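You operate a simulated robot arm through the tools that you are given. There is no shell and no other tool.

The job below is to be done with a simulated robot arm. You get a single attempt, and the scene is never put back.

## Task
Move both bands to the door end and wipe up the oil.
Fine: the cloth goes back. What is to be rubbed or washed off counts as gone when no trace of it is left.
Where things are to end (x, y in the base frame): white band within 60 mm of [950, -310]; black band within 60 mm of [860, -310].

Only the result counts: the job must be done as asked and must still hold three seconds after the hand-in. Knocking over, shifting, dropping, spilling or breaking anything else fails it. Flat cloth is picked up by pressing the open fingertips on it (5 to 10 N) and closing them slowly along it; thin cloth reads only 2 to 8 mm in the jaws.

## Robot
A 7-joint arm with a two-finger parallel gripper, fixed in place. Base frame: the origin is at the foot of the arm, x ahead of it, y to its left, z up. Lengths are in mm, angles in degrees, forces in N, time in s.
Its first joint turns from -149.0 to 149.0 degrees. Payload 3.43 kg.
The tool frame sits at the grasp point between the pads (the TCP): z along the fingers, y along the line on which they close. The tips reach 30 mm beyond it. The gripper opens to 94 mm. The fingers are 28 mm wide and 10 mm thick; the gripper's body (50 by 96 mm) begins 55 mm behind the TCP.
Orientation is that of the tool frame in the base frame, as a unit quaternion [x, y, z, w]. With the fingers straight down and closing along the base's y, the tool's x points along the base's -x, its y along +y and its z along -z.

## Interface
- The arm moves only by the tool nudge_tool. Its argument "series" is text: rows parted by semicolons, each of 7 numbers parted by spaces: the turn, a rotation vector about the base's x, y, z in units of 6 degrees (1.0 is 6 degrees), then the shift along the base's x, y, z in units of 20 mm (1.0 is 20 mm), then the opening, from 0 (shut) to 1 (fully open). In form: ax ay az tx ty tz hand; .... A call has 1 to 20 rows; each row shifts and turns the commanded pose from where the row before left it. A call with a number of a shift or a turn outside -1 to 1 is refused whole. Rows are played at 5 a second. More than 50 mm and 8.6 degrees between two rows, or a gripper value outside its range, and nothing of the call is played. Where a pose cannot be reached the arm comes as near as it can. A force on the tool above 90 N (or 10 N above the force at the start of the call, whichever is more), or a blocked arm, ends the call early, and 0.2 s more pass. The fingers move at their own pace (about 45 mm/s each) and stop on an object; they squeeze with about 37 N. The grip force told is the motor's: it shows also when the fingers shut on nothing. Time passes only in rows, and 0.2 s behind the last, so rows that do not move let the fingers close. The reply holds the time, the measured pose of the TCP, the force on the tool along the base axes, the opening and the grip force, in the units named above and with some noise, with the torque about the TCP (base axes, N m) and any sound that the robot's microphone picked up.
- Cameras (640 x 400 px; columns grow to the right, rows downward): "scene" is fixed at [400.5, -651.2, 1638.4]; the picture's right is [0.35, -0.94, 0.00], its down [-0.79, -0.30, -0.54] and it looks along [0.51, 0.19, -0.84] (base axes); focal length 360 px, centre (320, 200). "wrist" rides on the gripper at [76, 14, -102] in the tool frame; the picture's right is [-0.18, 0.98, 0.00], its down [-0.75, -0.14, -0.64] and it looks along [-0.63, -0.12, 0.77] (tool axes); focal length 243 px, centre (320, 200). There is no depth. A picture from a camera that has moved, and an enlarged one, comes with that camera's place and axes in the base frame and with its lens.
- capture(camera): a new picture of that camera. It takes no simulated time.
- zoom(camera, box): a new picture of the part [left, top, right, bottom] of that camera's present view, enlarged. It takes no simulated time.
- finish_job(): hands the job in; it is judged then, once.

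Nothing tells you positions but the pictures and the camera data. Unless the task says otherwise, let go and move clear before handing in.

The tools are called after ">>>" by a JSON object that holds its "fn" and its "kwargs". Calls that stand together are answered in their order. nudge_tool: Moves the arm, as the interface text tells. Its arguments: {"type":"object","properties":{"series":{"type":"string"}},"required":["series"]} The other tools are called the same way: capture (camera) takes a picture; zoom (camera, box) takes an enlarged picture of a part of a camera's view; finish_job () hands the job in.

At the start:

```text
time_s: 0.0
tool_pos: [955.7, -248.9, 1097.7]
ee_rot: [0.0, 1.0, 0.0, 0.0]
force: [0.7, 0.3, -0.3]
moment: [0.04, -0.01, -0.01]
finger_gap: 94.2
gripper_force: 0.1
```

scene: 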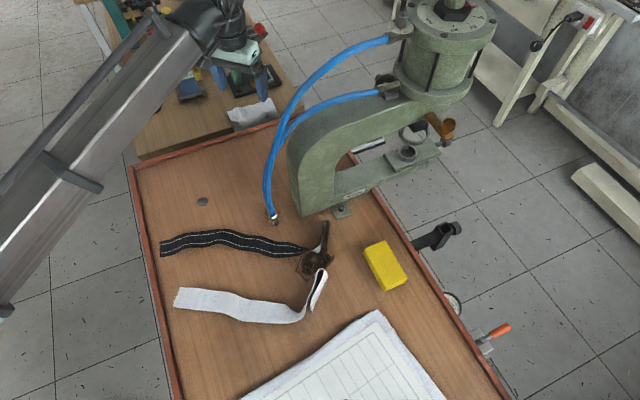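
wrist: 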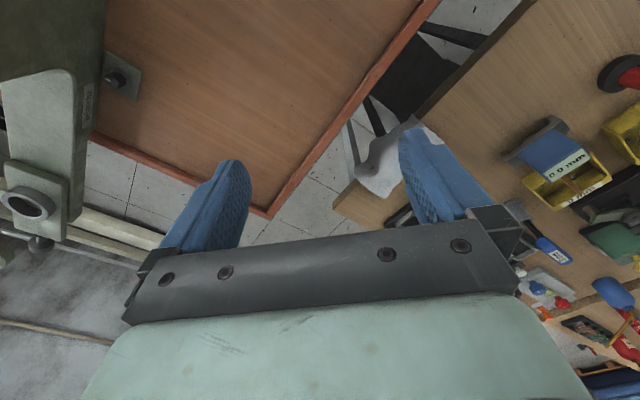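

I see a workbench with a black band, a white band, a dark oil patch where they meet, a yellow sponge, a sheet of paper and a white/grey cloth near the far end. I'll look closer before moving anything.

>>> {"fn": "zoom", "kwargs": {"camera": "scene", "box": [120, 180, 440, 380]}}

>>> {"fn": "zoom", "kwargs": {"camera": "scene", "box": [120, 40, 440, 240]}}

>>> {"fn": "zoom", "kwargs": {"camera": "scene", "box": [240, 200, 400, 300]}}

```text
2.00 times, centred on (280, 280) of scene
camera zoom: at [400.5, -651.2, 1638.4], right [0.35, -0.94, 0.0], down [-0.79, -0.3, -0.54], along [0.51, 0.19, -0.84], focal length 720 px, centre (400, 40)
```

zoom: 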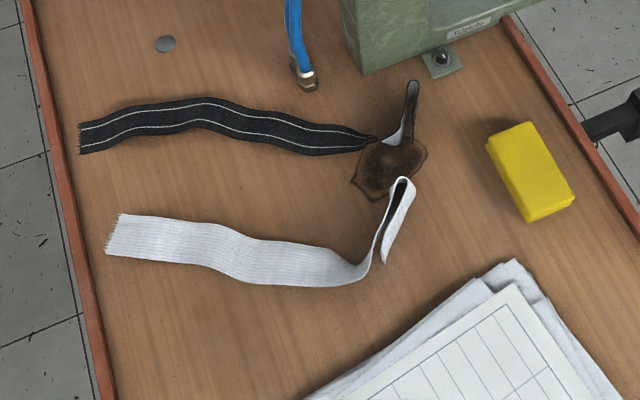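

```text
2.00 times, centred on (280, 140) of scene
camera zoom: at [400.5, -651.2, 1638.4], right [0.35, -0.94, 0.0], down [-0.79, -0.3, -0.54], along [0.51, 0.19, -0.84], focal length 720 px, centre (400, 320)
```

zoom: 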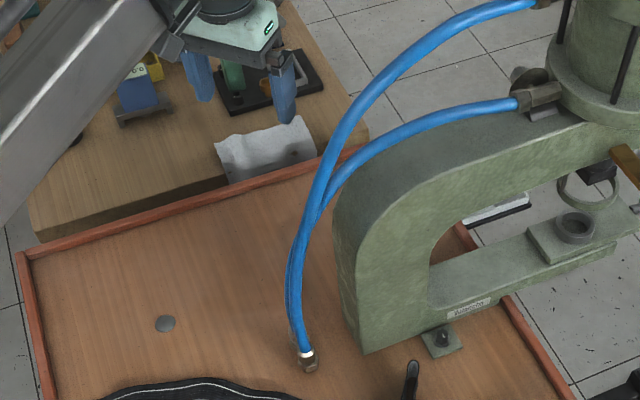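

```text
4.00 times, centred on (320, 250) of scene
camera zoom: at [400.5, -651.2, 1638.4], right [0.35, -0.94, 0.0], down [-0.79, -0.3, -0.54], along [0.51, 0.19, -0.84], focal length 1440 px, centre (320, 0)
```

zoom: 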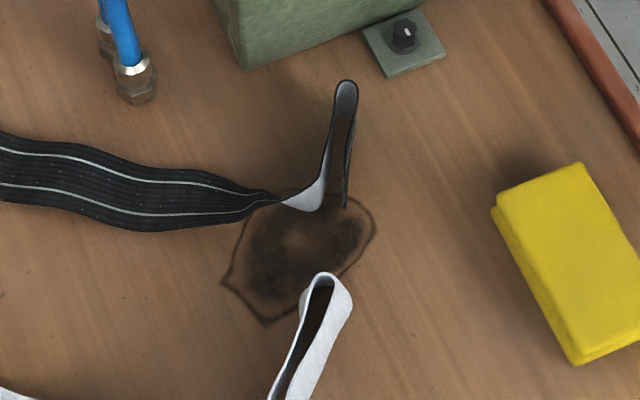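

I can make out two bands with standing loops by the oil, a yellow block that could be a sponge or folded cloth, and a rag on the far bench. I'll enlarge each of these to learn what is what before moving.

>>> {"fn": "zoom", "kwargs": {"camera": "scene", "box": [340, 220, 436, 300]}}

>>> {"fn": "zoom", "kwargs": {"camera": "scene", "box": [210, 70, 306, 150]}}

>>> {"fn": "zoom", "kwargs": {"camera": "scene", "box": [230, 290, 450, 400]}}

>>> {"fn": "zoom", "kwargs": {"camera": "scene", "box": [140, 190, 300, 330]}}

>>> {"fn": "zoom", "kwargs": {"camera": "wrist", "box": [300, 80, 640, 300]}}

```text
5.00 times, centred on (388, 260) of scene
camera zoom: at [400.5, -651.2, 1638.4], right [0.35, -0.94, 0.0], down [-0.79, -0.3, -0.54], along [0.51, 0.19, -0.84], focal length 1799 px, centre (-20, -100)
```

zoom: 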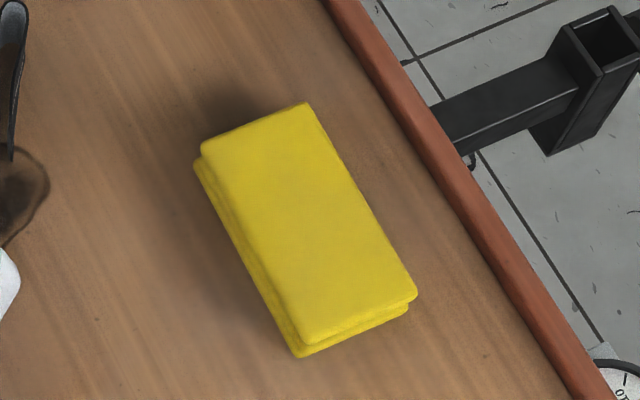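

```text
5.00 times, centred on (258, 110) of scene
camera zoom: at [400.5, -651.2, 1638.4], right [0.35, -0.94, 0.0], down [-0.79, -0.3, -0.54], along [0.51, 0.19, -0.84], focal length 1799 px, centre (630, 650)
```

zoom: 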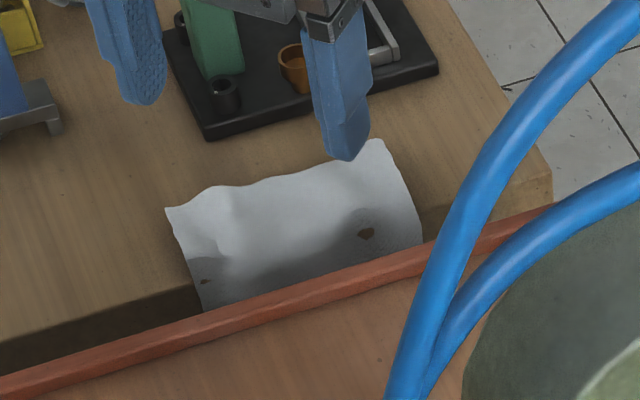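

```text
2.91 times, centred on (340, 345) of scene
camera zoom: at [400.5, -651.2, 1638.4], right [0.35, -0.94, 0.0], down [-0.79, -0.3, -0.54], along [0.51, 0.19, -0.84], focal length 1047 px, centre (262, -222)
```

zoom: 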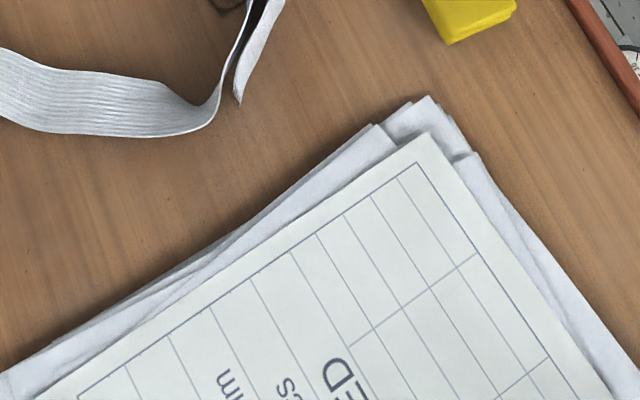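

```text
2.86 times, centred on (220, 260) of scene
camera zoom: at [400.5, -651.2, 1638.4], right [0.35, -0.94, 0.0], down [-0.79, -0.3, -0.54], along [0.51, 0.19, -0.84], focal length 1028 px, centre (606, 29)
```

zoom: 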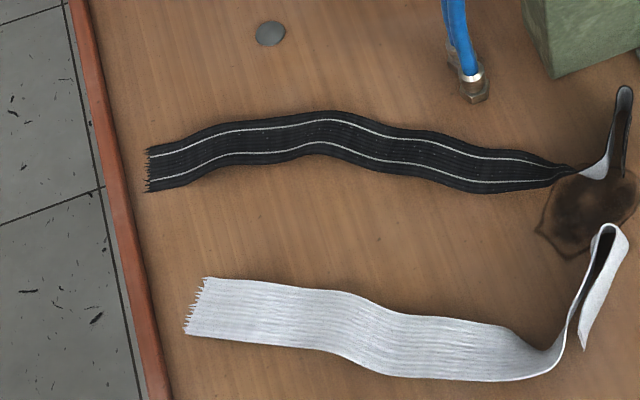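

```text
1.82 times, centred on (470, 190) of wrist
camera zoom: at [879.4, -234.8, 1198.0], right [0.18, 0.98, 0.0], down [0.75, -0.14, 0.64], along [0.63, -0.12, -0.77], focal length 441 px, centre (47, 218)
```

zoom: 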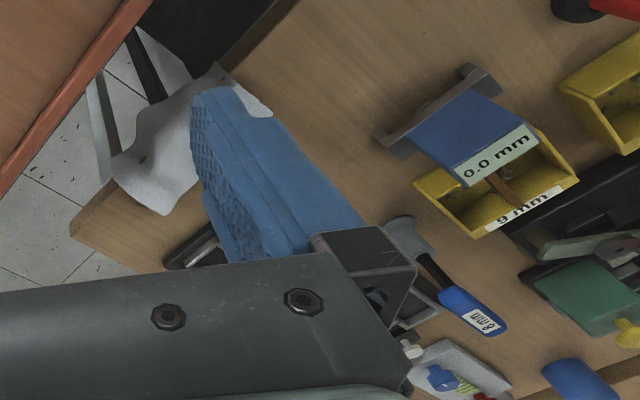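

The yellow item looks like a folded cloth (two layers) with the oil to its left, and the bands run toward the near edge. I'll back the arm away in -x, well clear of the hose and press, to view the bench with the wrist camera.

>>> {"fn": "nudge_tool", "kwargs": {"series": "0 0 0 -1 0 0 1;0 0 0 -1 0 0 1;0 0 0 -1 0 0 1;0 0 0 -1 0 0 1;0 0 0 -1 0 0 1;0 0 0 -1 0 0 1;0 0 0 -1 0 0 1;0 0 0 -1 0 0 1;0 0 0 -1 0 0 1;0 0 0 -1 0 0 1;0 0 0 -1 0 0 1;0 0 0 -1 0 0 1;0 0 0 -1 0 0 1;0 0 0 -1 0 0 1;0 0 0 -1 0 0 1"}}

```text
time_s: 3.2
tool_pos: [657.7, -249.4, 1095.3]
ee_rot: [0.001, 1.0, -0.001, 0.003]
force: [26.7, 12.4, -38.4]
moment: [-2.66, 0.44, -1.72]
finger_gap: 93.9
gripper_force: 0.0
```

The arm reached about x=658 but the force reading is unexpectedly high. I'll look at both views to see whether it is touching something.

>>> {"fn": "capture", "kwargs": {"camera": "scene"}}

>>> {"fn": "capture", "kwargs": {"camera": "wrist"}}

```text
taken
```

scene: 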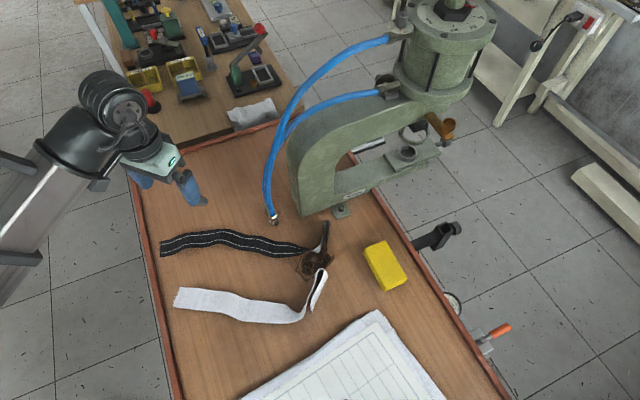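

```text
taken
camera wrist: at [581.0, -234.8, 1197.3], right [0.19, 0.98, 0.0], down [0.75, -0.14, 0.65], along [0.63, -0.12, -0.76], focal length 243 px, centre (320, 200)
```

wrist: 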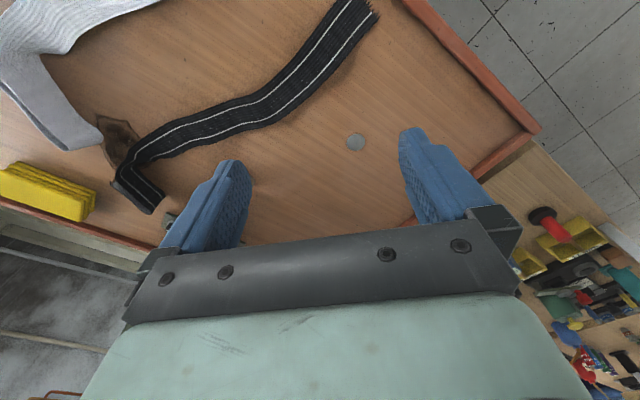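

The table top works out at roughly z≈890, and the arm seems clear of everything, so the force is likely from braking. I'll move over y toward the bands (still high, x≈600) to see the oil and loops.

>>> {"fn": "nudge_tool", "kwargs": {"series": "0 0 0 0 0 0 1;0 0 0 -1 -0.5 0 1;0 0 0 -1 -1 0 1;0 0 0 -1 -1 0 1;0 0 0 0 -1 0 1;0 0 0 0 -1 0 1;0 0 0 0 -1 0 1;0 0 0 0 -1 0 1;0 0 0 0 -1 0 1;0 0 0 0 -0.5 0 1;0 0 0 0 0 0 1;0 0 0 0 0 0 1"}}

>>> {"fn": "capture", "kwargs": {"camera": "wrist"}}

>>> {"fn": "capture", "kwargs": {"camera": "scene"}}

```text
time_s: 3.8
tool_pos: [642.4, -258.0, 1097.0]
ee_rot: [0.004, 1.0, -0.001, 0.007]
force: [9.0, -7.9, -18.6]
moment: [0.45, -0.3, 0.35]
finger_gap: 94.2
gripper_force: 0.0
stopped in row 3: the force on the tool passed its limit at 97 N (the readings are from after the stop); the commanded pose is now the measured one
```

```text
taken
camera wrist: at [564.5, -242.9, 1197.4], right [0.19, 0.98, 0.0], down [0.74, -0.14, 0.65], along [0.64, -0.13, -0.76], focal length 243 px, centre (320, 200)
```

wrist: 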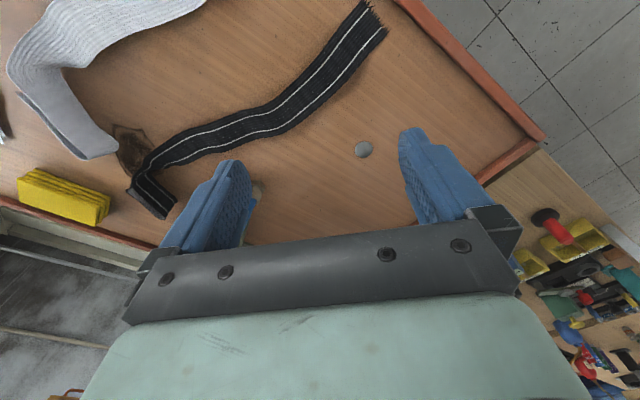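

```text
taken
```

scene: 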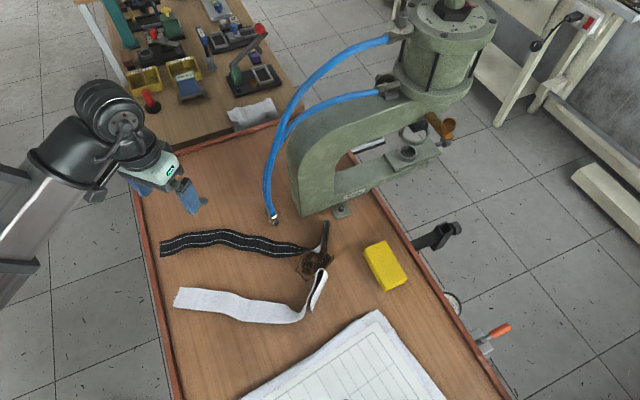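

The last call stopped on force (97 N) although nothing visible touches the hand. I'll hold still for a moment and read the force again.

>>> {"fn": "nudge_tool", "kwargs": {"series": "0 0 0 0 0 0 1;0 0 0 0 0 0 1;0 0 0 0 0 0 1;0 0 0 0 0 0 1;0 0 0 0 0 0 1"}}

```text
time_s: 5.0
tool_pos: [641.7, -257.0, 1096.3]
ee_rot: [0.004, 1.0, -0.003, 0.007]
force: [13.6, -6.1, -33.5]
moment: [-0.08, -0.9, 0.1]
finger_gap: 94.0
gripper_force: 0.0
```

The hand is still, yet about 35 N remains. I'll step back up and forward a little and see if the force goes away.

>>> {"fn": "nudge_tool", "kwargs": {"series": "0 0 0 0.5 0 0.5 1;0 0 0 0.5 0 0.5 1;0 0 0 0 0 0 1;0 0 0 0 0 0 1;0 0 0 0 0 0 1"}}

>>> {"fn": "zoom", "kwargs": {"camera": "scene", "box": [0, 40, 256, 300]}}

```text
time_s: 5.6
tool_pos: [660.9, -260.2, 1115.2]
ee_rot: [0.0, 1.0, -0.006, 0.013]
force: [13.6, -4.4, -21.3]
moment: [0.07, -0.14, 0.05]
finger_gap: 94.1
gripper_force: 0.1
stopped in row 2: the force on the tool passed its limit at 96 N (the readings are from after the stop); the commanded pose is now the measured one
```

```text
1.54 times, centred on (128, 170) of scene
camera zoom: at [400.5, -651.2, 1638.4], right [0.35, -0.94, 0.0], down [-0.79, -0.3, -0.54], along [0.51, 0.19, -0.84], focal length 554 px, centre (615, 246)
```

zoom: 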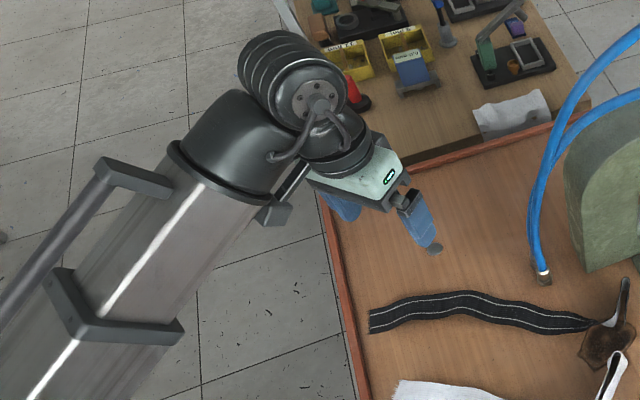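

There is a lasting force of about 25 N and jolts when moving, as though the wrist is pressing against the arm itself in this folded-in pose. I'll go slowly outward again and check whether it eases.

>>> {"fn": "nudge_tool", "kwargs": {"series": "0 0 0 0.3 0 0 1;0 0 0 0.3 0 0 1;0 0 0 0.3 0 0 1;0 0 0 0.3 0 0 1;0 0 0 0 0 0 1;0 0 0 0 0 0 1"}}

```text
time_s: 7.0
tool_pos: [684.0, -258.7, 1113.8]
ee_rot: [0.001, 1.0, -0.004, 0.011]
force: [0.2, -0.4, -0.3]
moment: [-0.04, 0.02, -0.01]
finger_gap: 94.2
gripper_force: 0.1
```

The force is gone further out, so it was a self-contact when folded in high; I'll stay low when working close in. Now I'll level the tool, lower it, and yaw it toward the hose, oil and press for a good look.

>>> {"fn": "nudge_tool", "kwargs": {"series": "0.08 0.21 0 0.5 0 -0.5 1;0 0 -0.5 0.3 0 -0.5 1;0 0 -0.5 0 0 -0.5 1;0 0 -0.5 0 0 -0.5 1;0 0 -0.5 0 0 -0.5 1;0 0 -0.5 0 0 -0.5 1;0 0 -0.5 0 0 -0.5 1;0 0 -0.5 0 0 -0.5 1;0 0 -0.5 0 0 -0.5 1;0 0 -0.5 0 0 0 1;0 0 -0.5 0 0 0 1;0 0 0 0 0 0 1;0 0 0 0 0 0 1"}}

>>> {"fn": "capture", "kwargs": {"camera": "wrist"}}

```text
time_s: 9.8
tool_pos: [702.0, -258.4, 1024.5]
ee_rot: [0.258, 0.966, 0.0, 0.001]
force: [-1.1, 0.0, -0.3]
moment: [0.04, -0.01, 0.0]
finger_gap: 93.9
gripper_force: 0.1
```

```text
taken
camera wrist: at [641.5, -208.0, 1126.3], right [0.65, 0.76, 0.0], down [0.58, -0.5, 0.64], along [0.49, -0.42, -0.77], focal length 243 px, centre (320, 200)
```

wrist: 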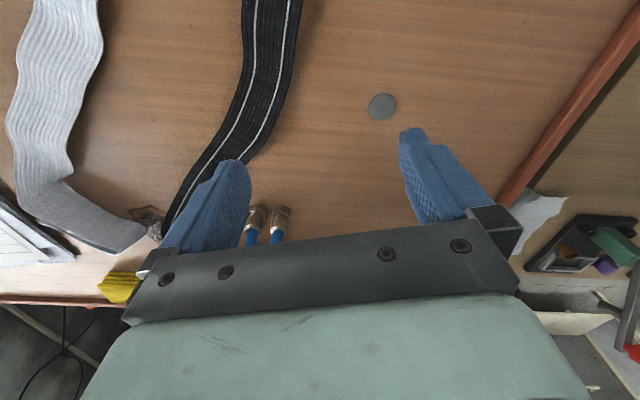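

Two blue hose ends with brass fittings rest on the table near (765,-395), and the rest of the bench is clear. Next I'll bring the hand in low over the near side to look at the oil and the band loops.

>>> {"fn": "nudge_tool", "kwargs": {"series": "0 0 0 -0.3 -0.5 -0.1 1;0 0 0 -0.5 -0.8 -0.1 1;0 0 0 -0.5 -0.8 -0.1 1;0 0 0 -0.5 -0.8 -0.1 1;0 0 0 -0.5 -0.8 -0.1 1;0 0 0 -0.5 -0.8 -0.1 1;0 0 0 -0.5 -0.8 -0.1 1;0 0 0 -0.5 -0.8 -0.1 1;0 0 0 -0.5 -0.8 -0.1 1;0 0 0 -0.3 -0.8 -0.1 1;0 0 0 0 -0.5 0 1;0 0 0 0 0 0 1;0 0 0 0 0 0 1"}}

>>> {"fn": "capture", "kwargs": {"camera": "wrist"}}

```text
time_s: 12.6
tool_pos: [608.8, -423.5, 1005.2]
ee_rot: [0.259, 0.966, -0.001, 0.001]
force: [-0.3, -0.8, 0.0]
moment: [-0.05, 0.01, 0.0]
finger_gap: 94.1
gripper_force: 0.0
```

```text
taken
camera wrist: at [548.4, -372.6, 1106.6], right [0.65, 0.76, 0.0], down [0.58, -0.5, 0.64], along [0.49, -0.42, -0.77], focal length 243 px, centre (320, 200)
```

wrist: 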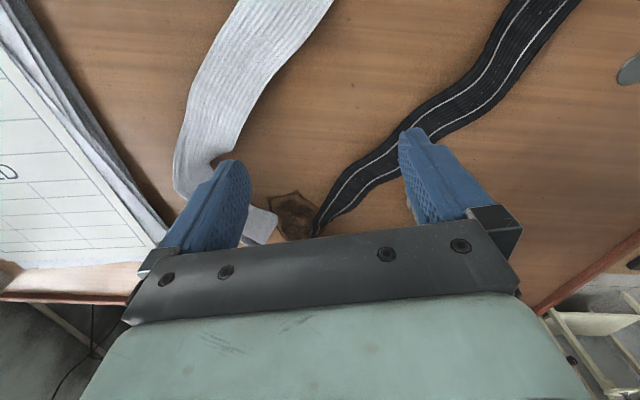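

The oil sits near (685,-533), with the white loop at its edge and the black band twisting beside it. I'll zoom the wrist view and the scene view around it.

>>> {"fn": "zoom", "kwargs": {"camera": "wrist", "box": [170, 110, 430, 250]}}

>>> {"fn": "zoom", "kwargs": {"camera": "scene", "box": [270, 200, 350, 330]}}

```text
2.46 times, centred on (300, 180) of wrist
camera zoom: at [548.4, -372.6, 1106.6], right [0.65, 0.76, 0.0], down [0.58, -0.5, 0.64], along [0.49, -0.42, -0.77], focal length 597 px, centre (369, 249)
```

zoom: 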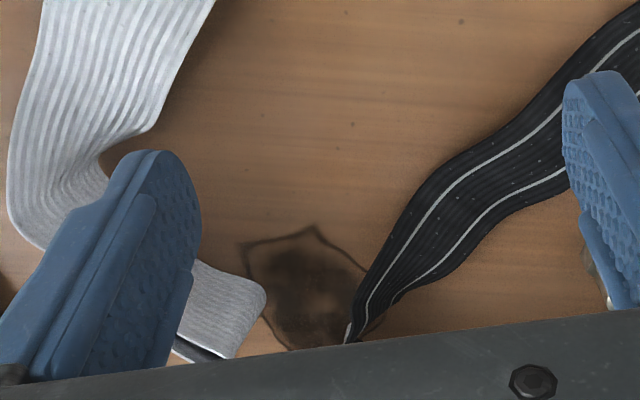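

```text
3.08 times, centred on (310, 265) of scene
camera zoom: at [400.5, -651.2, 1638.4], right [0.35, -0.94, 0.0], down [-0.79, -0.3, -0.54], along [0.51, 0.19, -0.84], focal length 1107 px, centre (351, 0)
```

zoom: 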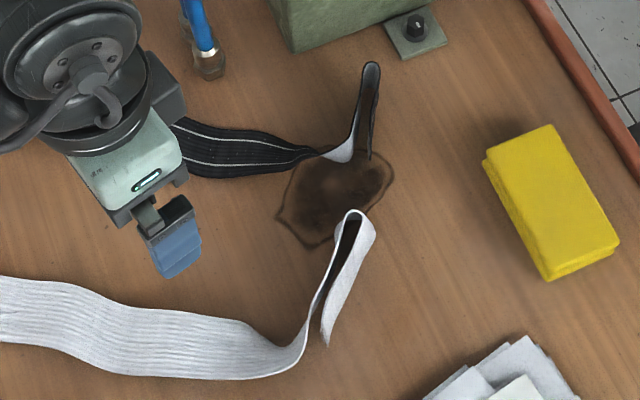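

I have the layout: oil about 80 mm across centred near (688,-531), white band flat along x≈550 and black band along x≈685. I'll take the white band first, at its middle near (552,-480); I'm turning the tool in line with it and hovering above.

>>> {"fn": "nudge_tool", "kwargs": {"series": "0 0 0.8 -0.3 -0.3 -0.2 1;0 0 0.85 -0.36 -0.36 -0.25 1;0 0 0.85 -0.36 -0.36 -0.25 1;0 0 0.85 -0.36 -0.36 -0.25 1;0 0 0.85 -0.36 -0.36 -0.25 1;0 0 0.85 -0.36 -0.36 -0.25 1;0 0 0.85 -0.36 -0.36 -0.25 1;0 0 0.8 -0.3 -0.3 -0.2 1;0 0 0 0 0 0 1;0 0 0 0 0 0 1"}}

>>> {"fn": "capture", "kwargs": {"camera": "wrist"}}

>>> {"fn": "capture", "kwargs": {"camera": "scene"}}

```text
time_s: 14.8
tool_pos: [554.6, -477.3, 968.3]
ee_rot: [-0.089, 0.996, 0.0, 0.0]
force: [1.1, 0.0, 0.1]
moment: [0.0, 0.0, 0.0]
finger_gap: 93.9
gripper_force: 0.0
```

```text
taken
camera wrist: at [476.1, -476.8, 1069.3], right [0.01, 1.0, 0.0], down [0.77, -0.01, 0.64], along [0.64, 0.0, -0.77], focal length 243 px, centre (320, 200)
```

wrist: 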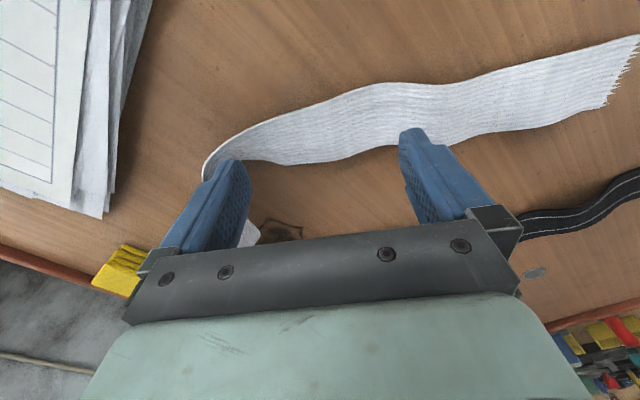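

```text
taken
```

scene: 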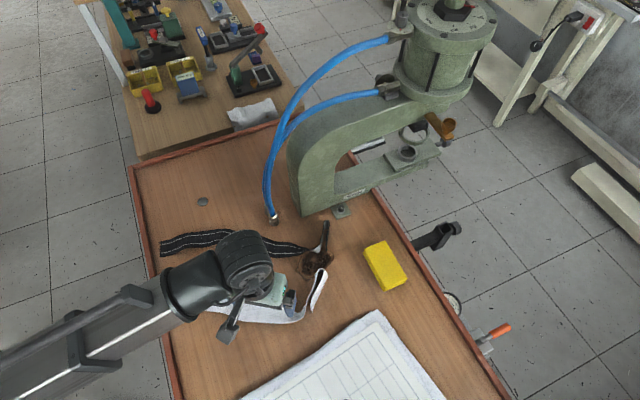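

The white band lies centred under the fingers, about 45 mm wide, running in the closing direction. I'll shift a little to its mid-length (y≈-495), set the opening to about 42 mm and come down to just above the table.

>>> {"fn": "nudge_tool", "kwargs": {"series": "0 0 0 0.05 -0.45 -0.3 0.45;0 0 0 0.05 -0.45 -0.4 0.45;0 0 0 0 0 -0.4 0.45;0 0 0 0 0 -0.3 0.45;0 0 0 0 0 -0.2 0.45;0 0 0 0 0 0 0.45;0 0 0 0 0 0 0.45"}}

>>> {"fn": "capture", "kwargs": {"camera": "wrist"}}

```text
time_s: 16.4
tool_pos: [554.6, -495.4, 935.6]
ee_rot: [-0.088, 0.996, 0.001, 0.001]
force: [-0.7, -1.4, 7.6]
moment: [0.19, 0.06, 0.01]
finger_gap: 42.4
gripper_force: 0.1
```

```text
taken
camera wrist: at [476.4, -495.1, 1036.3], right [0.01, 1.0, 0.0], down [0.77, -0.01, 0.64], along [0.64, -0.01, -0.77], focal length 243 px, centre (320, 200)
```

wrist: 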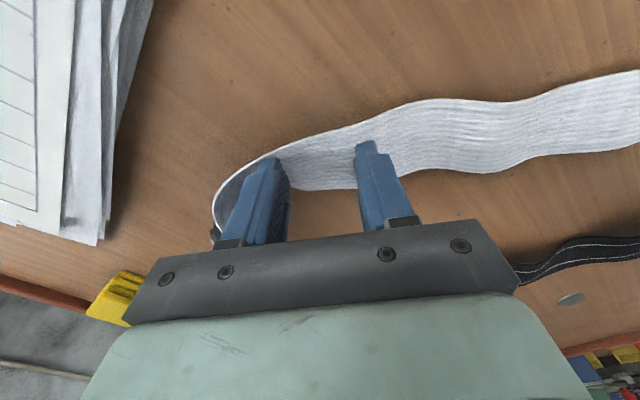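

There is already about 7.6 N at z=936, mostly on the +y finger, so it's touching a ripple of the band or the table itself. I'll go down 2 mm at a time and watch the force.

>>> {"fn": "nudge_tool", "kwargs": {"series": "0 0 0 0 0 -0.1 0.45;0 0 0 0 0 0 0.45"}}

```text
time_s: 17.0
tool_pos: [554.6, -496.4, 935.0]
ee_rot: [-0.088, 0.996, 0.0, 0.002]
force: [-0.9, -1.1, 36.7]
moment: [0.82, 0.17, 0.07]
finger_gap: 41.8
gripper_force: 0.1
```

Contact is stiff (about 15 N/mm), so the table top is near z≈904. I'll back off about 1.5 mm and level slightly to share the pressure between the two fingertips.

>>> {"fn": "nudge_tool", "kwargs": {"series": "0.1 0 0 0 0 0.07 0.45;0 0 0 0 0 0 0.45"}}

```text
time_s: 17.6
tool_pos: [554.9, -495.7, 934.7]
ee_rot: [-0.089, 0.996, 0.005, 0.001]
force: [-1.2, -1.0, 19.7]
moment: [0.42, 0.1, 0.05]
finger_gap: 41.2
gripper_force: 0.1
```

The load is still on the +y finger, so I'll tilt a bit more to bring the other tip down.

>>> {"fn": "nudge_tool", "kwargs": {"series": "0.25 0 0 0 0 0 0.45;0 0 0 0 0 0 0.45"}}

>>> {"fn": "zoom", "kwargs": {"camera": "wrist", "box": [200, 80, 460, 250]}}

```text
time_s: 18.2
tool_pos: [555.3, -495.4, 935.1]
ee_rot: [-0.088, 0.996, 0.018, 0.001]
force: [-2.6, -2.0, 3.6]
moment: [0.09, 0.15, 0.04]
finger_gap: 41.5
gripper_force: 0.1
```

```text
2.35 times, centred on (330, 165) of wrist
camera zoom: at [477.0, -499.3, 1035.5], right [0.01, 1.0, 0.04], down [0.77, -0.03, 0.64], along [0.64, 0.02, -0.77], focal length 571 px, centre (296, 282)
```

zoom: 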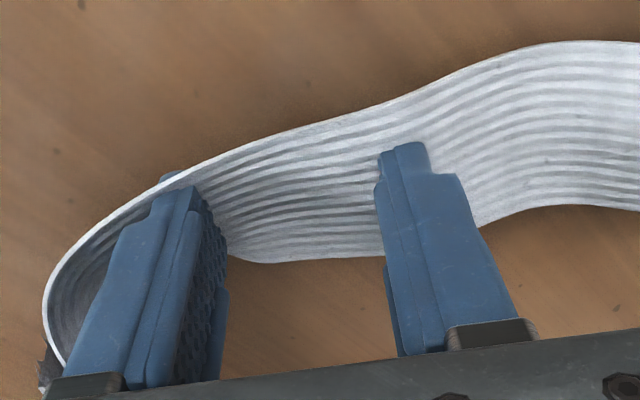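

The -y finger sits where the band already curls up on edge, which is why it isn't loaded. I'll lift, shift 28 mm toward the flat part, level the tool, and press again.

>>> {"fn": "nudge_tool", "kwargs": {"series": "0 0 0 0 0 0.6 0.45;-0.3 0 0 -0.1 0.7 0.2 0.45;0 0 0 -0.1 0.7 0 0.45;0 0 0 0 0 -0.3 0.45;0 0 0 0 0 -0.35 0.45;0 0 0 0 0 0 0.45"}}

>>> {"fn": "zoom", "kwargs": {"camera": "wrist", "box": [200, 80, 460, 250]}}

```text
time_s: 19.6
tool_pos: [552.1, -468.9, 938.0]
ee_rot: [-0.088, 0.996, 0.003, 0.001]
force: [0.4, 0.4, 0.0]
moment: [0.02, 0.0, -0.02]
finger_gap: 42.3
gripper_force: 0.1
```

```text
2.35 times, centred on (330, 165) of wrist
camera zoom: at [473.7, -469.4, 1039.1], right [0.01, 1.0, 0.01], down [0.77, -0.01, 0.64], along [0.64, 0.0, -0.77], focal length 571 px, centre (296, 282)
```

zoom: 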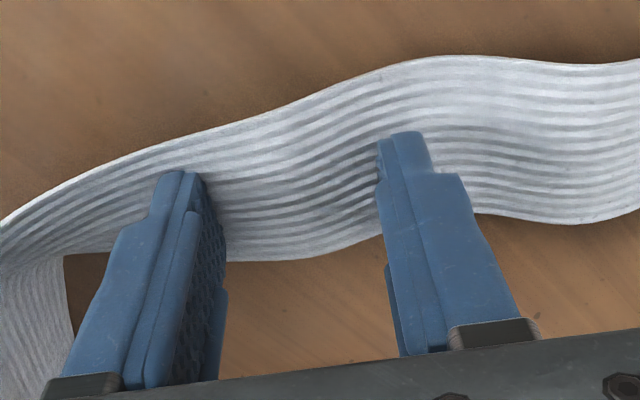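

Both tips now hover over flat band. I'll press down in small steps.

>>> {"fn": "nudge_tool", "kwargs": {"series": "0 0 0 0 0 -0.08 0.45;0 0 0 0 0 0 0.45"}}

```text
time_s: 20.2
tool_pos: [551.2, -469.9, 936.3]
ee_rot: [-0.089, 0.996, 0.002, 0.0]
force: [-0.7, 0.1, -0.4]
moment: [0.01, -0.01, -0.03]
finger_gap: 42.2
gripper_force: 0.0
```

>>> {"fn": "nudge_tool", "kwargs": {"series": "0 0 0 0 0 -0.06 0.45;0 0 0 0 0 0 0.45"}}

```text
time_s: 20.8
tool_pos: [550.3, -467.8, 934.2]
ee_rot: [-0.089, 0.996, 0.002, 0.0]
force: [-0.5, -3.2, 10.9]
moment: [-0.2, 0.01, 0.03]
finger_gap: 42.6
gripper_force: 0.4
```

Contact is at 11 N, which is about right. I'll close the fingers slowly along the band, in two parts.

>>> {"fn": "nudge_tool", "kwargs": {"series": "0 0 0 0 0 0.01 0.42;0 0 0 0 0 0 0.39;0 0 0 0 0 0 0.36;0 0 0 0 0 0 0.33;0 0 0 0 0 0 0.30;0 0 0 0 0 0 0.27;0 0 0 0 0 0 0.24"}}

>>> {"fn": "zoom", "kwargs": {"camera": "wrist", "box": [200, 80, 460, 250]}}

```text
time_s: 22.4
tool_pos: [551.2, -469.0, 935.8]
ee_rot: [-0.088, 0.996, 0.003, 0.0]
force: [-0.3, 0.0, -0.5]
moment: [-0.01, -0.02, -0.03]
finger_gap: 22.6
gripper_force: 0.0
```

```text
2.35 times, centred on (330, 165) of wrist
camera zoom: at [472.8, -468.6, 1036.6], right [0.01, 1.0, 0.01], down [0.77, -0.01, 0.64], along [0.64, 0.0, -0.77], focal length 571 px, centre (296, 282)
```

zoom: 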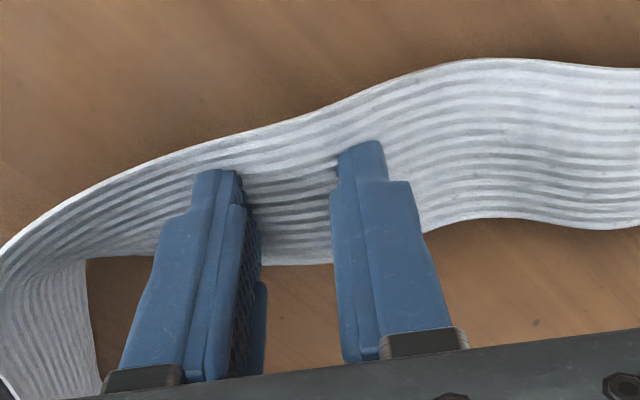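

The pressure was lost as the fingers moved in, so they slid over the band. I'll reopen, press again a bit deeper, and add small downward steps while closing.

>>> {"fn": "nudge_tool", "kwargs": {"series": "0 0 0 0 0 0.1 0.5;0 0 0 0 0 0 0.5;0 0 0 0 0 0 0.5;0 0 0 0 0 -0.1 0.5;0 0 0 0 0 -0.04 0.5;0 0 0 0 0 0 0.5;0 0 0 0 0 0 0.5"}}

```text
time_s: 24.0
tool_pos: [551.2, -469.4, 935.0]
ee_rot: [-0.089, 0.996, 0.002, 0.001]
force: [-1.6, -0.3, 1.4]
moment: [0.04, 0.03, 0.02]
finger_gap: 47.3
gripper_force: 0.1
```

>>> {"fn": "nudge_tool", "kwargs": {"series": "0 0 0 0 0 -0.05 0.5;0 0 0 0 0 0 0.5;0 0 0 0 0 0 0.5"}}

```text
time_s: 24.8
tool_pos: [551.3, -467.2, 934.3]
ee_rot: [-0.089, 0.996, 0.002, 0.0]
force: [3.6, -2.2, 36.6]
moment: [0.9, 0.07, -0.06]
finger_gap: 45.6
gripper_force: 0.1
```

Too hard now (37 N, on the +y finger). I'll level by about half a degree and back off half a millimetre.

>>> {"fn": "nudge_tool", "kwargs": {"series": "0.1 0 0 0 0 0.02 0.5;0 0 0 0 0 0 0.5;0 0 0 0 0 0 0.5"}}

```text
time_s: 25.6
tool_pos: [552.0, -468.5, 933.5]
ee_rot: [-0.089, 0.996, 0.008, 0.002]
force: [4.1, -3.5, 32.6]
moment: [0.72, 0.06, -0.1]
finger_gap: 44.7
gripper_force: 0.1
```

>>> {"fn": "nudge_tool", "kwargs": {"series": "0.12 0 0 0 0 0.04 0.5;0 0 0 0 0 0 0.5;0 0 0 0 0 0 0.5"}}

```text
time_s: 26.4
tool_pos: [549.3, -466.8, 934.4]
ee_rot: [-0.089, 0.996, 0.014, 0.002]
force: [5.0, -3.9, 17.0]
moment: [0.31, -0.03, -0.13]
finger_gap: 44.4
gripper_force: 0.0
```

Now about 17 N and better shared. I'll close slowly and check how the force holds.

>>> {"fn": "nudge_tool", "kwargs": {"series": "0 0 0 0 0 0 0.45;0 0 0 0 0 0 0.42;0 0 0 0 0 0 0.39;0 0 0 0 0 0 0.36"}}

>>> {"fn": "zoom", "kwargs": {"camera": "wrist", "box": [200, 80, 460, 250]}}

```text
time_s: 27.4
tool_pos: [549.5, -467.6, 934.0]
ee_rot: [-0.089, 0.996, 0.014, 0.002]
force: [2.0, 0.8, 12.4]
moment: [0.42, 0.08, -0.1]
finger_gap: 43.1
gripper_force: 8.8
```

```text
2.35 times, centred on (330, 165) of wrist
camera zoom: at [472.3, -469.8, 1035.4], right [0.01, 1.0, 0.03], down [0.77, -0.02, 0.64], along [0.64, 0.02, -0.77], focal length 571 px, centre (296, 282)
```

zoom: 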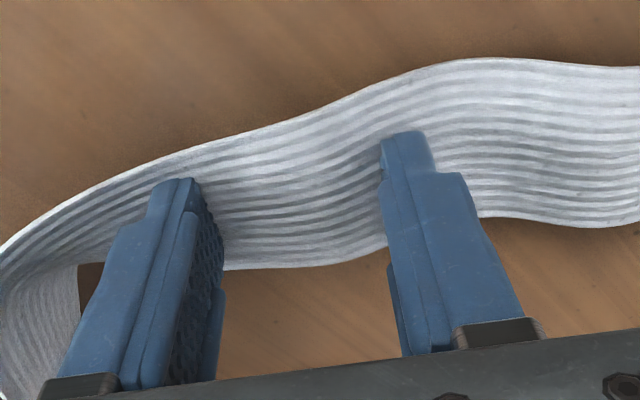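

The fingers are now gripping the cloth surface (motor force 8.8 N), so the band is starting to resist. I'll keep closing slowly.

>>> {"fn": "nudge_tool", "kwargs": {"series": "0 0 0 0 0 0 0.33;0 0 0 0 0 0 0.30;0 0 0 0 0 0 0.27;0 0 0 0 0 0 0.24;0 0 0 0 0 0 0.21"}}

>>> {"fn": "zoom", "kwargs": {"camera": "wrist", "box": [200, 80, 460, 250]}}

```text
time_s: 28.6
tool_pos: [550.4, -468.2, 933.1]
ee_rot: [-0.088, 0.996, 0.014, 0.002]
force: [-0.3, -4.8, 11.9]
moment: [0.55, 0.29, -0.18]
finger_gap: 40.9
gripper_force: 18.5
```

```text
2.35 times, centred on (330, 165) of wrist
camera zoom: at [472.5, -470.6, 1035.6], right [0.01, 1.0, 0.03], down [0.77, -0.02, 0.64], along [0.64, 0.02, -0.77], focal length 571 px, centre (296, 282)
```

zoom: 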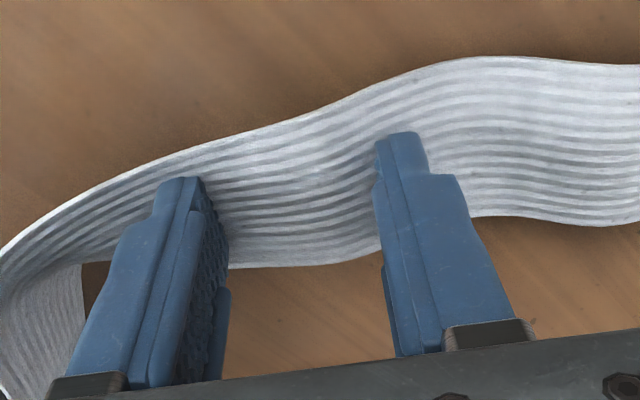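

>>> {"fn": "nudge_tool", "kwargs": {"series": "0 0 0 0 0 0 0.18;0 0 0 0 0 0 0.15;0 0 0 0 0 0 0.12;0 0 0 0 0 0 0.09;0 0 0 0 0 0 0.06;0 0 0 0 0 0 0.03;0 0 0 0 0 0 0;0 0 0 0 0 0 0"}}

>>> {"fn": "zoom", "kwargs": {"camera": "wrist", "box": [200, 80, 460, 250]}}

```text
time_s: 30.4
tool_pos: [550.0, -466.9, 934.1]
ee_rot: [-0.089, 0.996, 0.013, 0.002]
force: [0.3, -3.4, 21.0]
moment: [-0.39, 0.14, 0.06]
finger_gap: 0.0
gripper_force: 10.7
```

```text
2.35 times, centred on (330, 165) of wrist
camera zoom: at [472.1, -469.6, 1036.4], right [0.01, 1.0, 0.03], down [0.77, -0.02, 0.64], along [0.64, 0.02, -0.77], focal length 571 px, centre (296, 282)
```

zoom: 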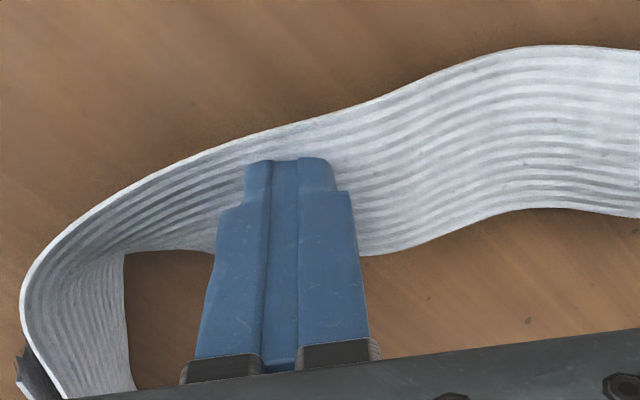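

The fingers slipped shut on nothing: stick-slip over the cloth. The white band stands on edge just past its bend near (575,-540), which is much easier to straddle, so I'll lift off, level the tool and look at that spot.

>>> {"fn": "nudge_tool", "kwargs": {"series": "0 0 0 0 0 0.4 0;-0.27 0 0 0 0 0.8 0.5;0 0 -0.5 0 -0.3 1 1;0 0 -0.5 0 -0.8 1 1;0 0 -0.5 0 -0.8 0.2 1;0 0 -0.5 0 -0.8 0 1;0 0 -0.5 0 -0.5 0 1;0 0 -0.3 0 0 0 1;0 0 0 0 0 0 1"}}

>>> {"fn": "capture", "kwargs": {"camera": "wrist"}}

>>> {"fn": "capture", "kwargs": {"camera": "scene"}}

```text
time_s: 32.4
tool_pos: [550.6, -531.7, 1002.9]
ee_rot: [0.058, 0.998, 0.0, 0.001]
force: [-0.4, 0.0, -0.4]
moment: [-0.02, 0.01, 0.03]
finger_gap: 93.9
gripper_force: 0.1
```

```text
taken
camera wrist: at [476.3, -508.7, 1103.7], right [0.3, 0.96, 0.0], down [0.73, -0.23, 0.64], along [0.61, -0.19, -0.77], focal length 243 px, centre (320, 200)
```

wrist: 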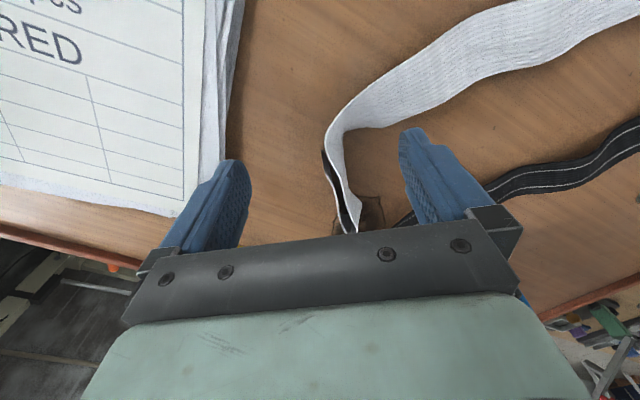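

```text
taken
```

scene: 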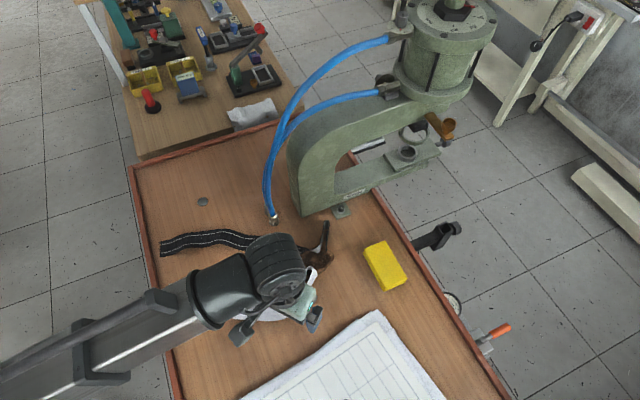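

>>> {"fn": "zoom", "kwargs": {"camera": "wrist", "box": [240, 80, 440, 240]}}

```text
2.50 times, centred on (340, 160) of wrist
camera zoom: at [476.3, -508.7, 1103.7], right [0.3, 0.96, 0.0], down [0.73, -0.23, 0.64], along [0.61, -0.19, -0.77], focal length 606 px, centre (270, 300)
```

zoom: 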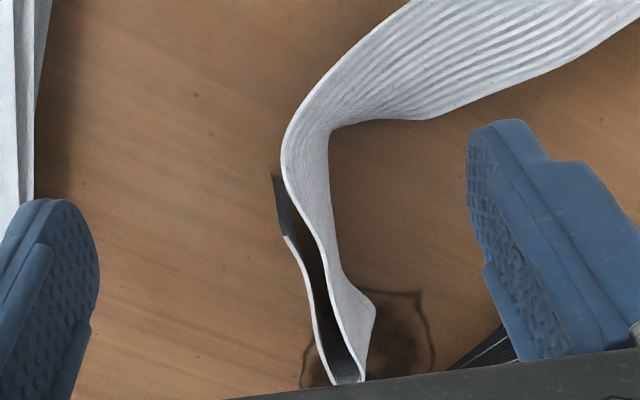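

Clear view: the white band stands on edge from about (560,-528) to its loop tip at (648,-530), with the return layer ~9 mm beside it. I'll straddle both layers at x≈592, with the fingers ~56 mm open, and descend to just above the table.

>>> {"fn": "nudge_tool", "kwargs": {"series": "0 0 0.6 0.7 0 0 0.6;0 0 0.5 0.7 0 0 0.6;0 0 0 0.65 0 -0.3 0.6;0 0 0 0 0 -0.6 0.6;0 0 0 0 0 -0.6 0.6;0 0 0 0 0 -0.6 0.6;0 0 0 0 0 -0.5 0.6;0 0 0 0 0 -0.3 0.6;0 0 0 0 0 0 0.6"}}

>>> {"fn": "zoom", "kwargs": {"camera": "wrist", "box": [200, 60, 460, 250]}}

```text
time_s: 34.4
tool_pos: [591.8, -530.5, 944.0]
ee_rot: [0.0, 1.0, 0.0, 0.001]
force: [0.3, -0.1, -0.6]
moment: [-0.02, 0.02, -0.01]
finger_gap: 56.6
gripper_force: 0.1
```

```text
2.11 times, centred on (330, 155) of wrist
camera zoom: at [514.7, -516.4, 1045.8], right [0.18, 0.98, 0.0], down [0.75, -0.14, 0.64], along [0.63, -0.12, -0.77], focal length 511 px, centre (299, 295)
```

zoom: 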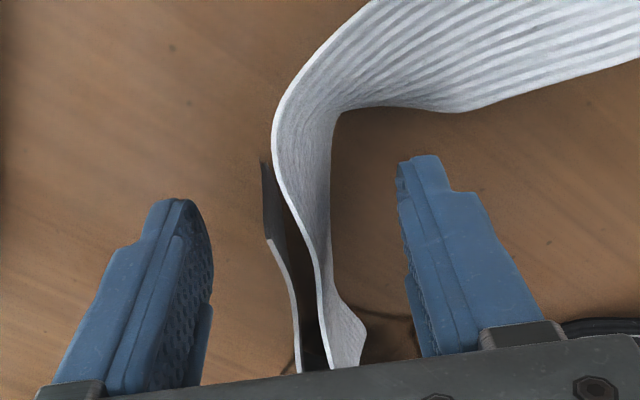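

Both layers stand neatly between the fingers. I'll lower 4 mm more and close.

>>> {"fn": "nudge_tool", "kwargs": {"series": "0 0 0 0 0 -0.2 0.55;0 0 0 0 0 0 0.45;0 0 0 0 0 0 0.35;0 0 0 0 0 0 0.25;0 0 0 0 0 0 0.15;0 0 0 0 0 0 0.05;0 0 0 0 0 0 0;0 0 0 0 0 0 0;0 0 0 0 0 0 0"}}

>>> {"fn": "zoom", "kwargs": {"camera": "wrist", "box": [200, 60, 460, 250]}}

```text
time_s: 36.4
tool_pos: [591.5, -530.4, 939.7]
ee_rot: [0.0, 1.0, -0.001, 0.001]
force: [1.5, 0.4, 7.3]
moment: [0.06, 0.0, -0.12]
finger_gap: 18.9
gripper_force: 36.7
```

```text
2.11 times, centred on (330, 155) of wrist
camera zoom: at [515.0, -516.6, 1041.7], right [0.18, 0.98, 0.0], down [0.75, -0.14, 0.64], along [0.63, -0.12, -0.77], focal length 511 px, centre (299, 295)
```

zoom: 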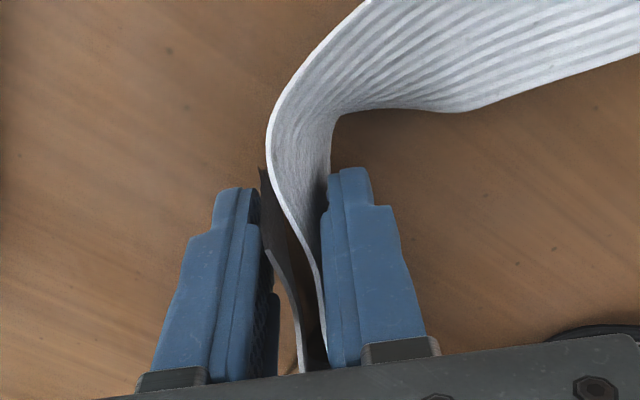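

The fingers stopped at 18.9 mm with full squeeze, holding both layers. I'll lift gently and check that the band follows.

>>> {"fn": "nudge_tool", "kwargs": {"series": "0 0 0 0 0 0.25 0;0 0 0 0 0 0.5 0;0 0 0 0 0 0.5 0;0 0 0 0 0 0.5 0;0 0 0 0 0 0.5 0;0 0 0 0 0 0 0"}}

>>> {"fn": "capture", "kwargs": {"camera": "scene"}}

>>> {"fn": "capture", "kwargs": {"camera": "wrist"}}

```text
time_s: 37.8
tool_pos: [591.9, -531.1, 985.7]
ee_rot: [0.0, 1.0, -0.001, 0.001]
force: [-0.1, 0.8, -1.0]
moment: [-0.03, 0.01, -0.01]
finger_gap: 18.9
gripper_force: 36.7
```

```text
taken
```

scene: 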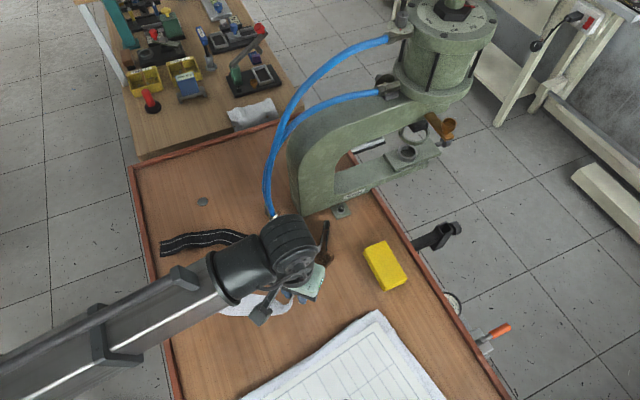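

```text
taken
camera wrist: at [514.2, -517.1, 1087.1], right [0.18, 0.98, 0.0], down [0.75, -0.14, 0.64], along [0.63, -0.12, -0.77], focal length 243 px, centre (320, 200)
```

wrist: 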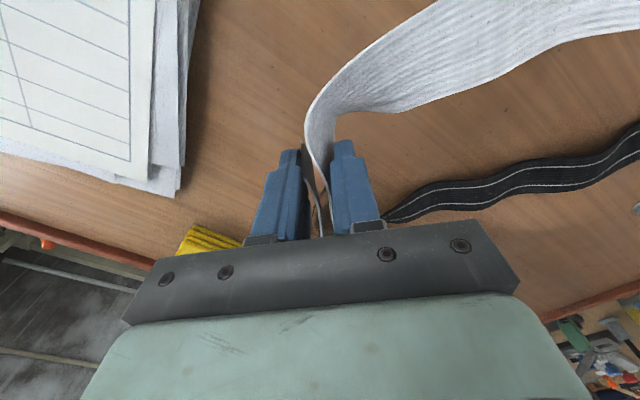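

The band is coming along. I'll keep lifting straight up until its tail is clear of the table.

>>> {"fn": "nudge_tool", "kwargs": {"series": "0 0 0 0 0 0.5 0;0 0 0 0 0 0.8 0;0 0 0 0 0 1 0;0 0 0 0 0 1 0;0 0 0 0 0 1 0;0 0 0 0 0 1 0;0 0 0 0 0 1 0;0 0 0 0 0 1 0;0 0 0 0 0 1 0;0 0 0 0 0 0.6 0;0 0 0 0 0 0 0"}}

>>> {"fn": "capture", "kwargs": {"camera": "scene"}}

>>> {"fn": "capture", "kwargs": {"camera": "wrist"}}

```text
time_s: 40.2
tool_pos: [591.8, -533.8, 1163.7]
ee_rot: [0.001, 1.0, -0.002, 0.002]
force: [0.1, -0.7, -0.2]
moment: [-0.01, 0.0, 0.0]
finger_gap: 18.7
gripper_force: 36.6
```

```text
taken
```

scene: 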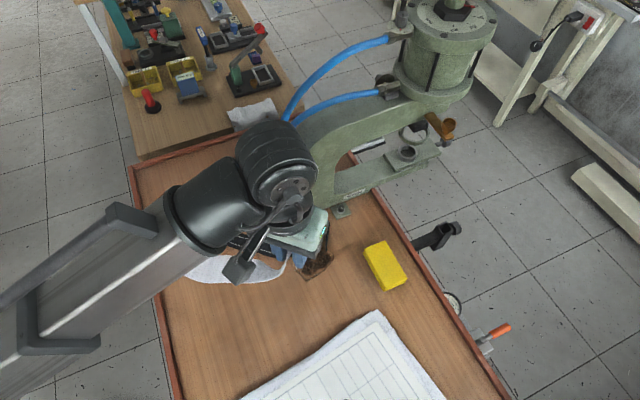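

```text
taken
camera wrist: at [514.2, -518.8, 1264.8], right [0.18, 0.98, 0.0], down [0.75, -0.14, 0.65], along [0.64, -0.12, -0.76], focal length 243 px, centre (320, 200)
```

wrist: 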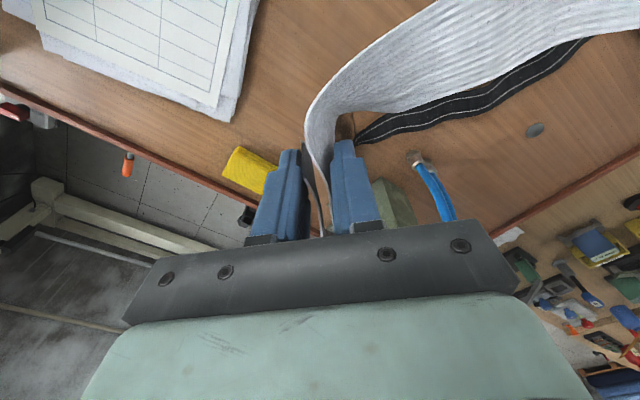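

The band keeps its shape rigidly when lifted, so it can simply be carried and set down by its standing hook. I'll carry it round the near side, away from the hoses, to about (760,-200), a bit lower to avoid the self-contact.

>>> {"fn": "nudge_tool", "kwargs": {"series": "0 0 0 0.2 0.5 -0.3 0;0 0 0 0.3 0.95 -0.35 0;0 0 0 0.3 0.95 -0.35 0;0 0 0 0.3 0.95 -0.35 0;0 0 0 0.3 0.95 -0.35 0;0 0 0 0.3 0.95 -0.35 0;0 0 0 0.3 0.95 -0.35 0;0 0 0 0.3 0.95 -0.35 0;0 0 0 0.3 0.95 -0.35 0;0 0 0 0.3 0.95 -0.35 0;0 0 0 0.3 0.95 -0.35 0;0 0 0 0.4 0.95 -0.2 0;0 0 0 0.8 0.9 0 0;0 0 0 0.8 0.9 0 0;0 0 0 0.8 0.9 0 0;0 0 0 0.8 0.9 0 0;0 0 0 0.8 0.7 0 0;0 0 0 0.6 0.4 0 0;0 0 0 0 0 0 0"}}

>>> {"fn": "capture", "kwargs": {"camera": "scene"}}

>>> {"fn": "capture", "kwargs": {"camera": "wrist"}}

```text
time_s: 44.2
tool_pos: [755.7, -218.1, 1082.4]
ee_rot: [0.001, 1.0, 0.0, 0.001]
force: [-0.2, -0.1, 0.4]
moment: [-0.01, -0.01, -0.02]
finger_gap: 19.0
gripper_force: 37.3
```

```text
taken
```

scene: 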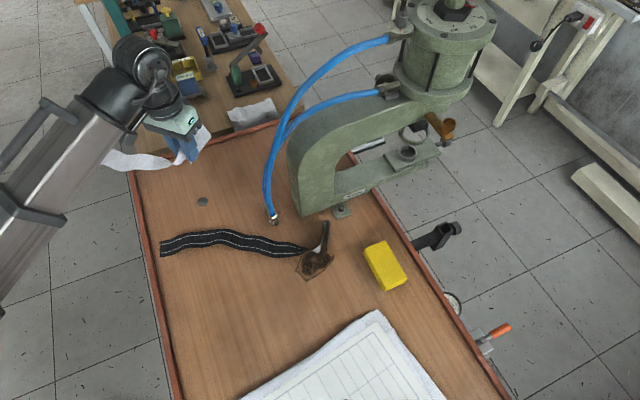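

```text
taken
camera wrist: at [680.1, -204.3, 1183.9], right [0.18, 0.98, 0.0], down [0.75, -0.14, 0.64], along [0.63, -0.12, -0.77], focal length 243 px, centre (320, 200)
```

wrist: 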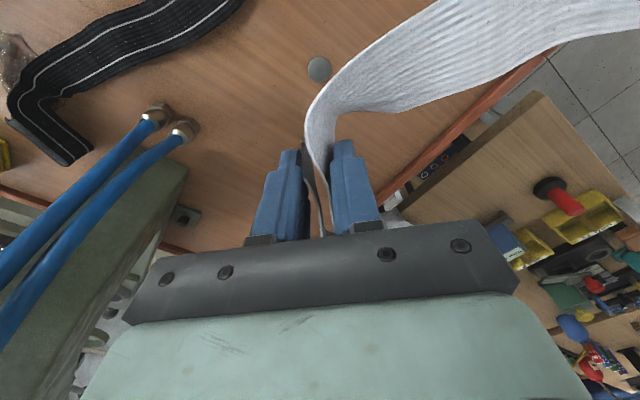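

The grip is firm, and from here I can see the hoses lean away toward the press, so the left side is open. I'll raise a bit and start turning the band clockwise so its flat part swings out over the far end.

>>> {"fn": "nudge_tool", "kwargs": {"series": "0 0 -0.4 0 0 0.3 0;0 0 -0.8 0 0 0.4 0;0 0 -1 0 0 0.4 0;0 0 -1 0 0 0.4 0;0 0 -1 0 0 0.4 0;0 0 -1 0 0 0.4 0;0 0 -1 0 0 0.2 0;0 0 -1 0 0 0 0;0 0 -1 0 0 0 0;0 0 -0.8 0 0 0 0;0 0 -0.4 0 0 0 0;0 0 0 0 0 0 0"}}

>>> {"fn": "capture", "kwargs": {"camera": "scene"}}

```text
time_s: 46.8
tool_pos: [755.9, -219.2, 1132.9]
ee_rot: [0.473, 0.881, 0.0, 0.0]
force: [0.2, -0.3, -0.9]
moment: [0.03, 0.01, -0.02]
finger_gap: 18.7
gripper_force: 36.5
```

```text
taken
```

scene: 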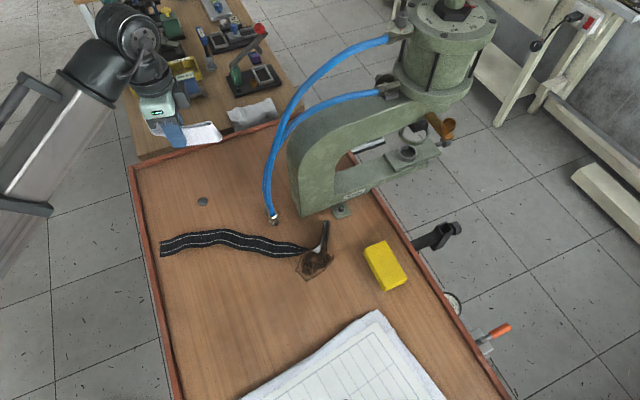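

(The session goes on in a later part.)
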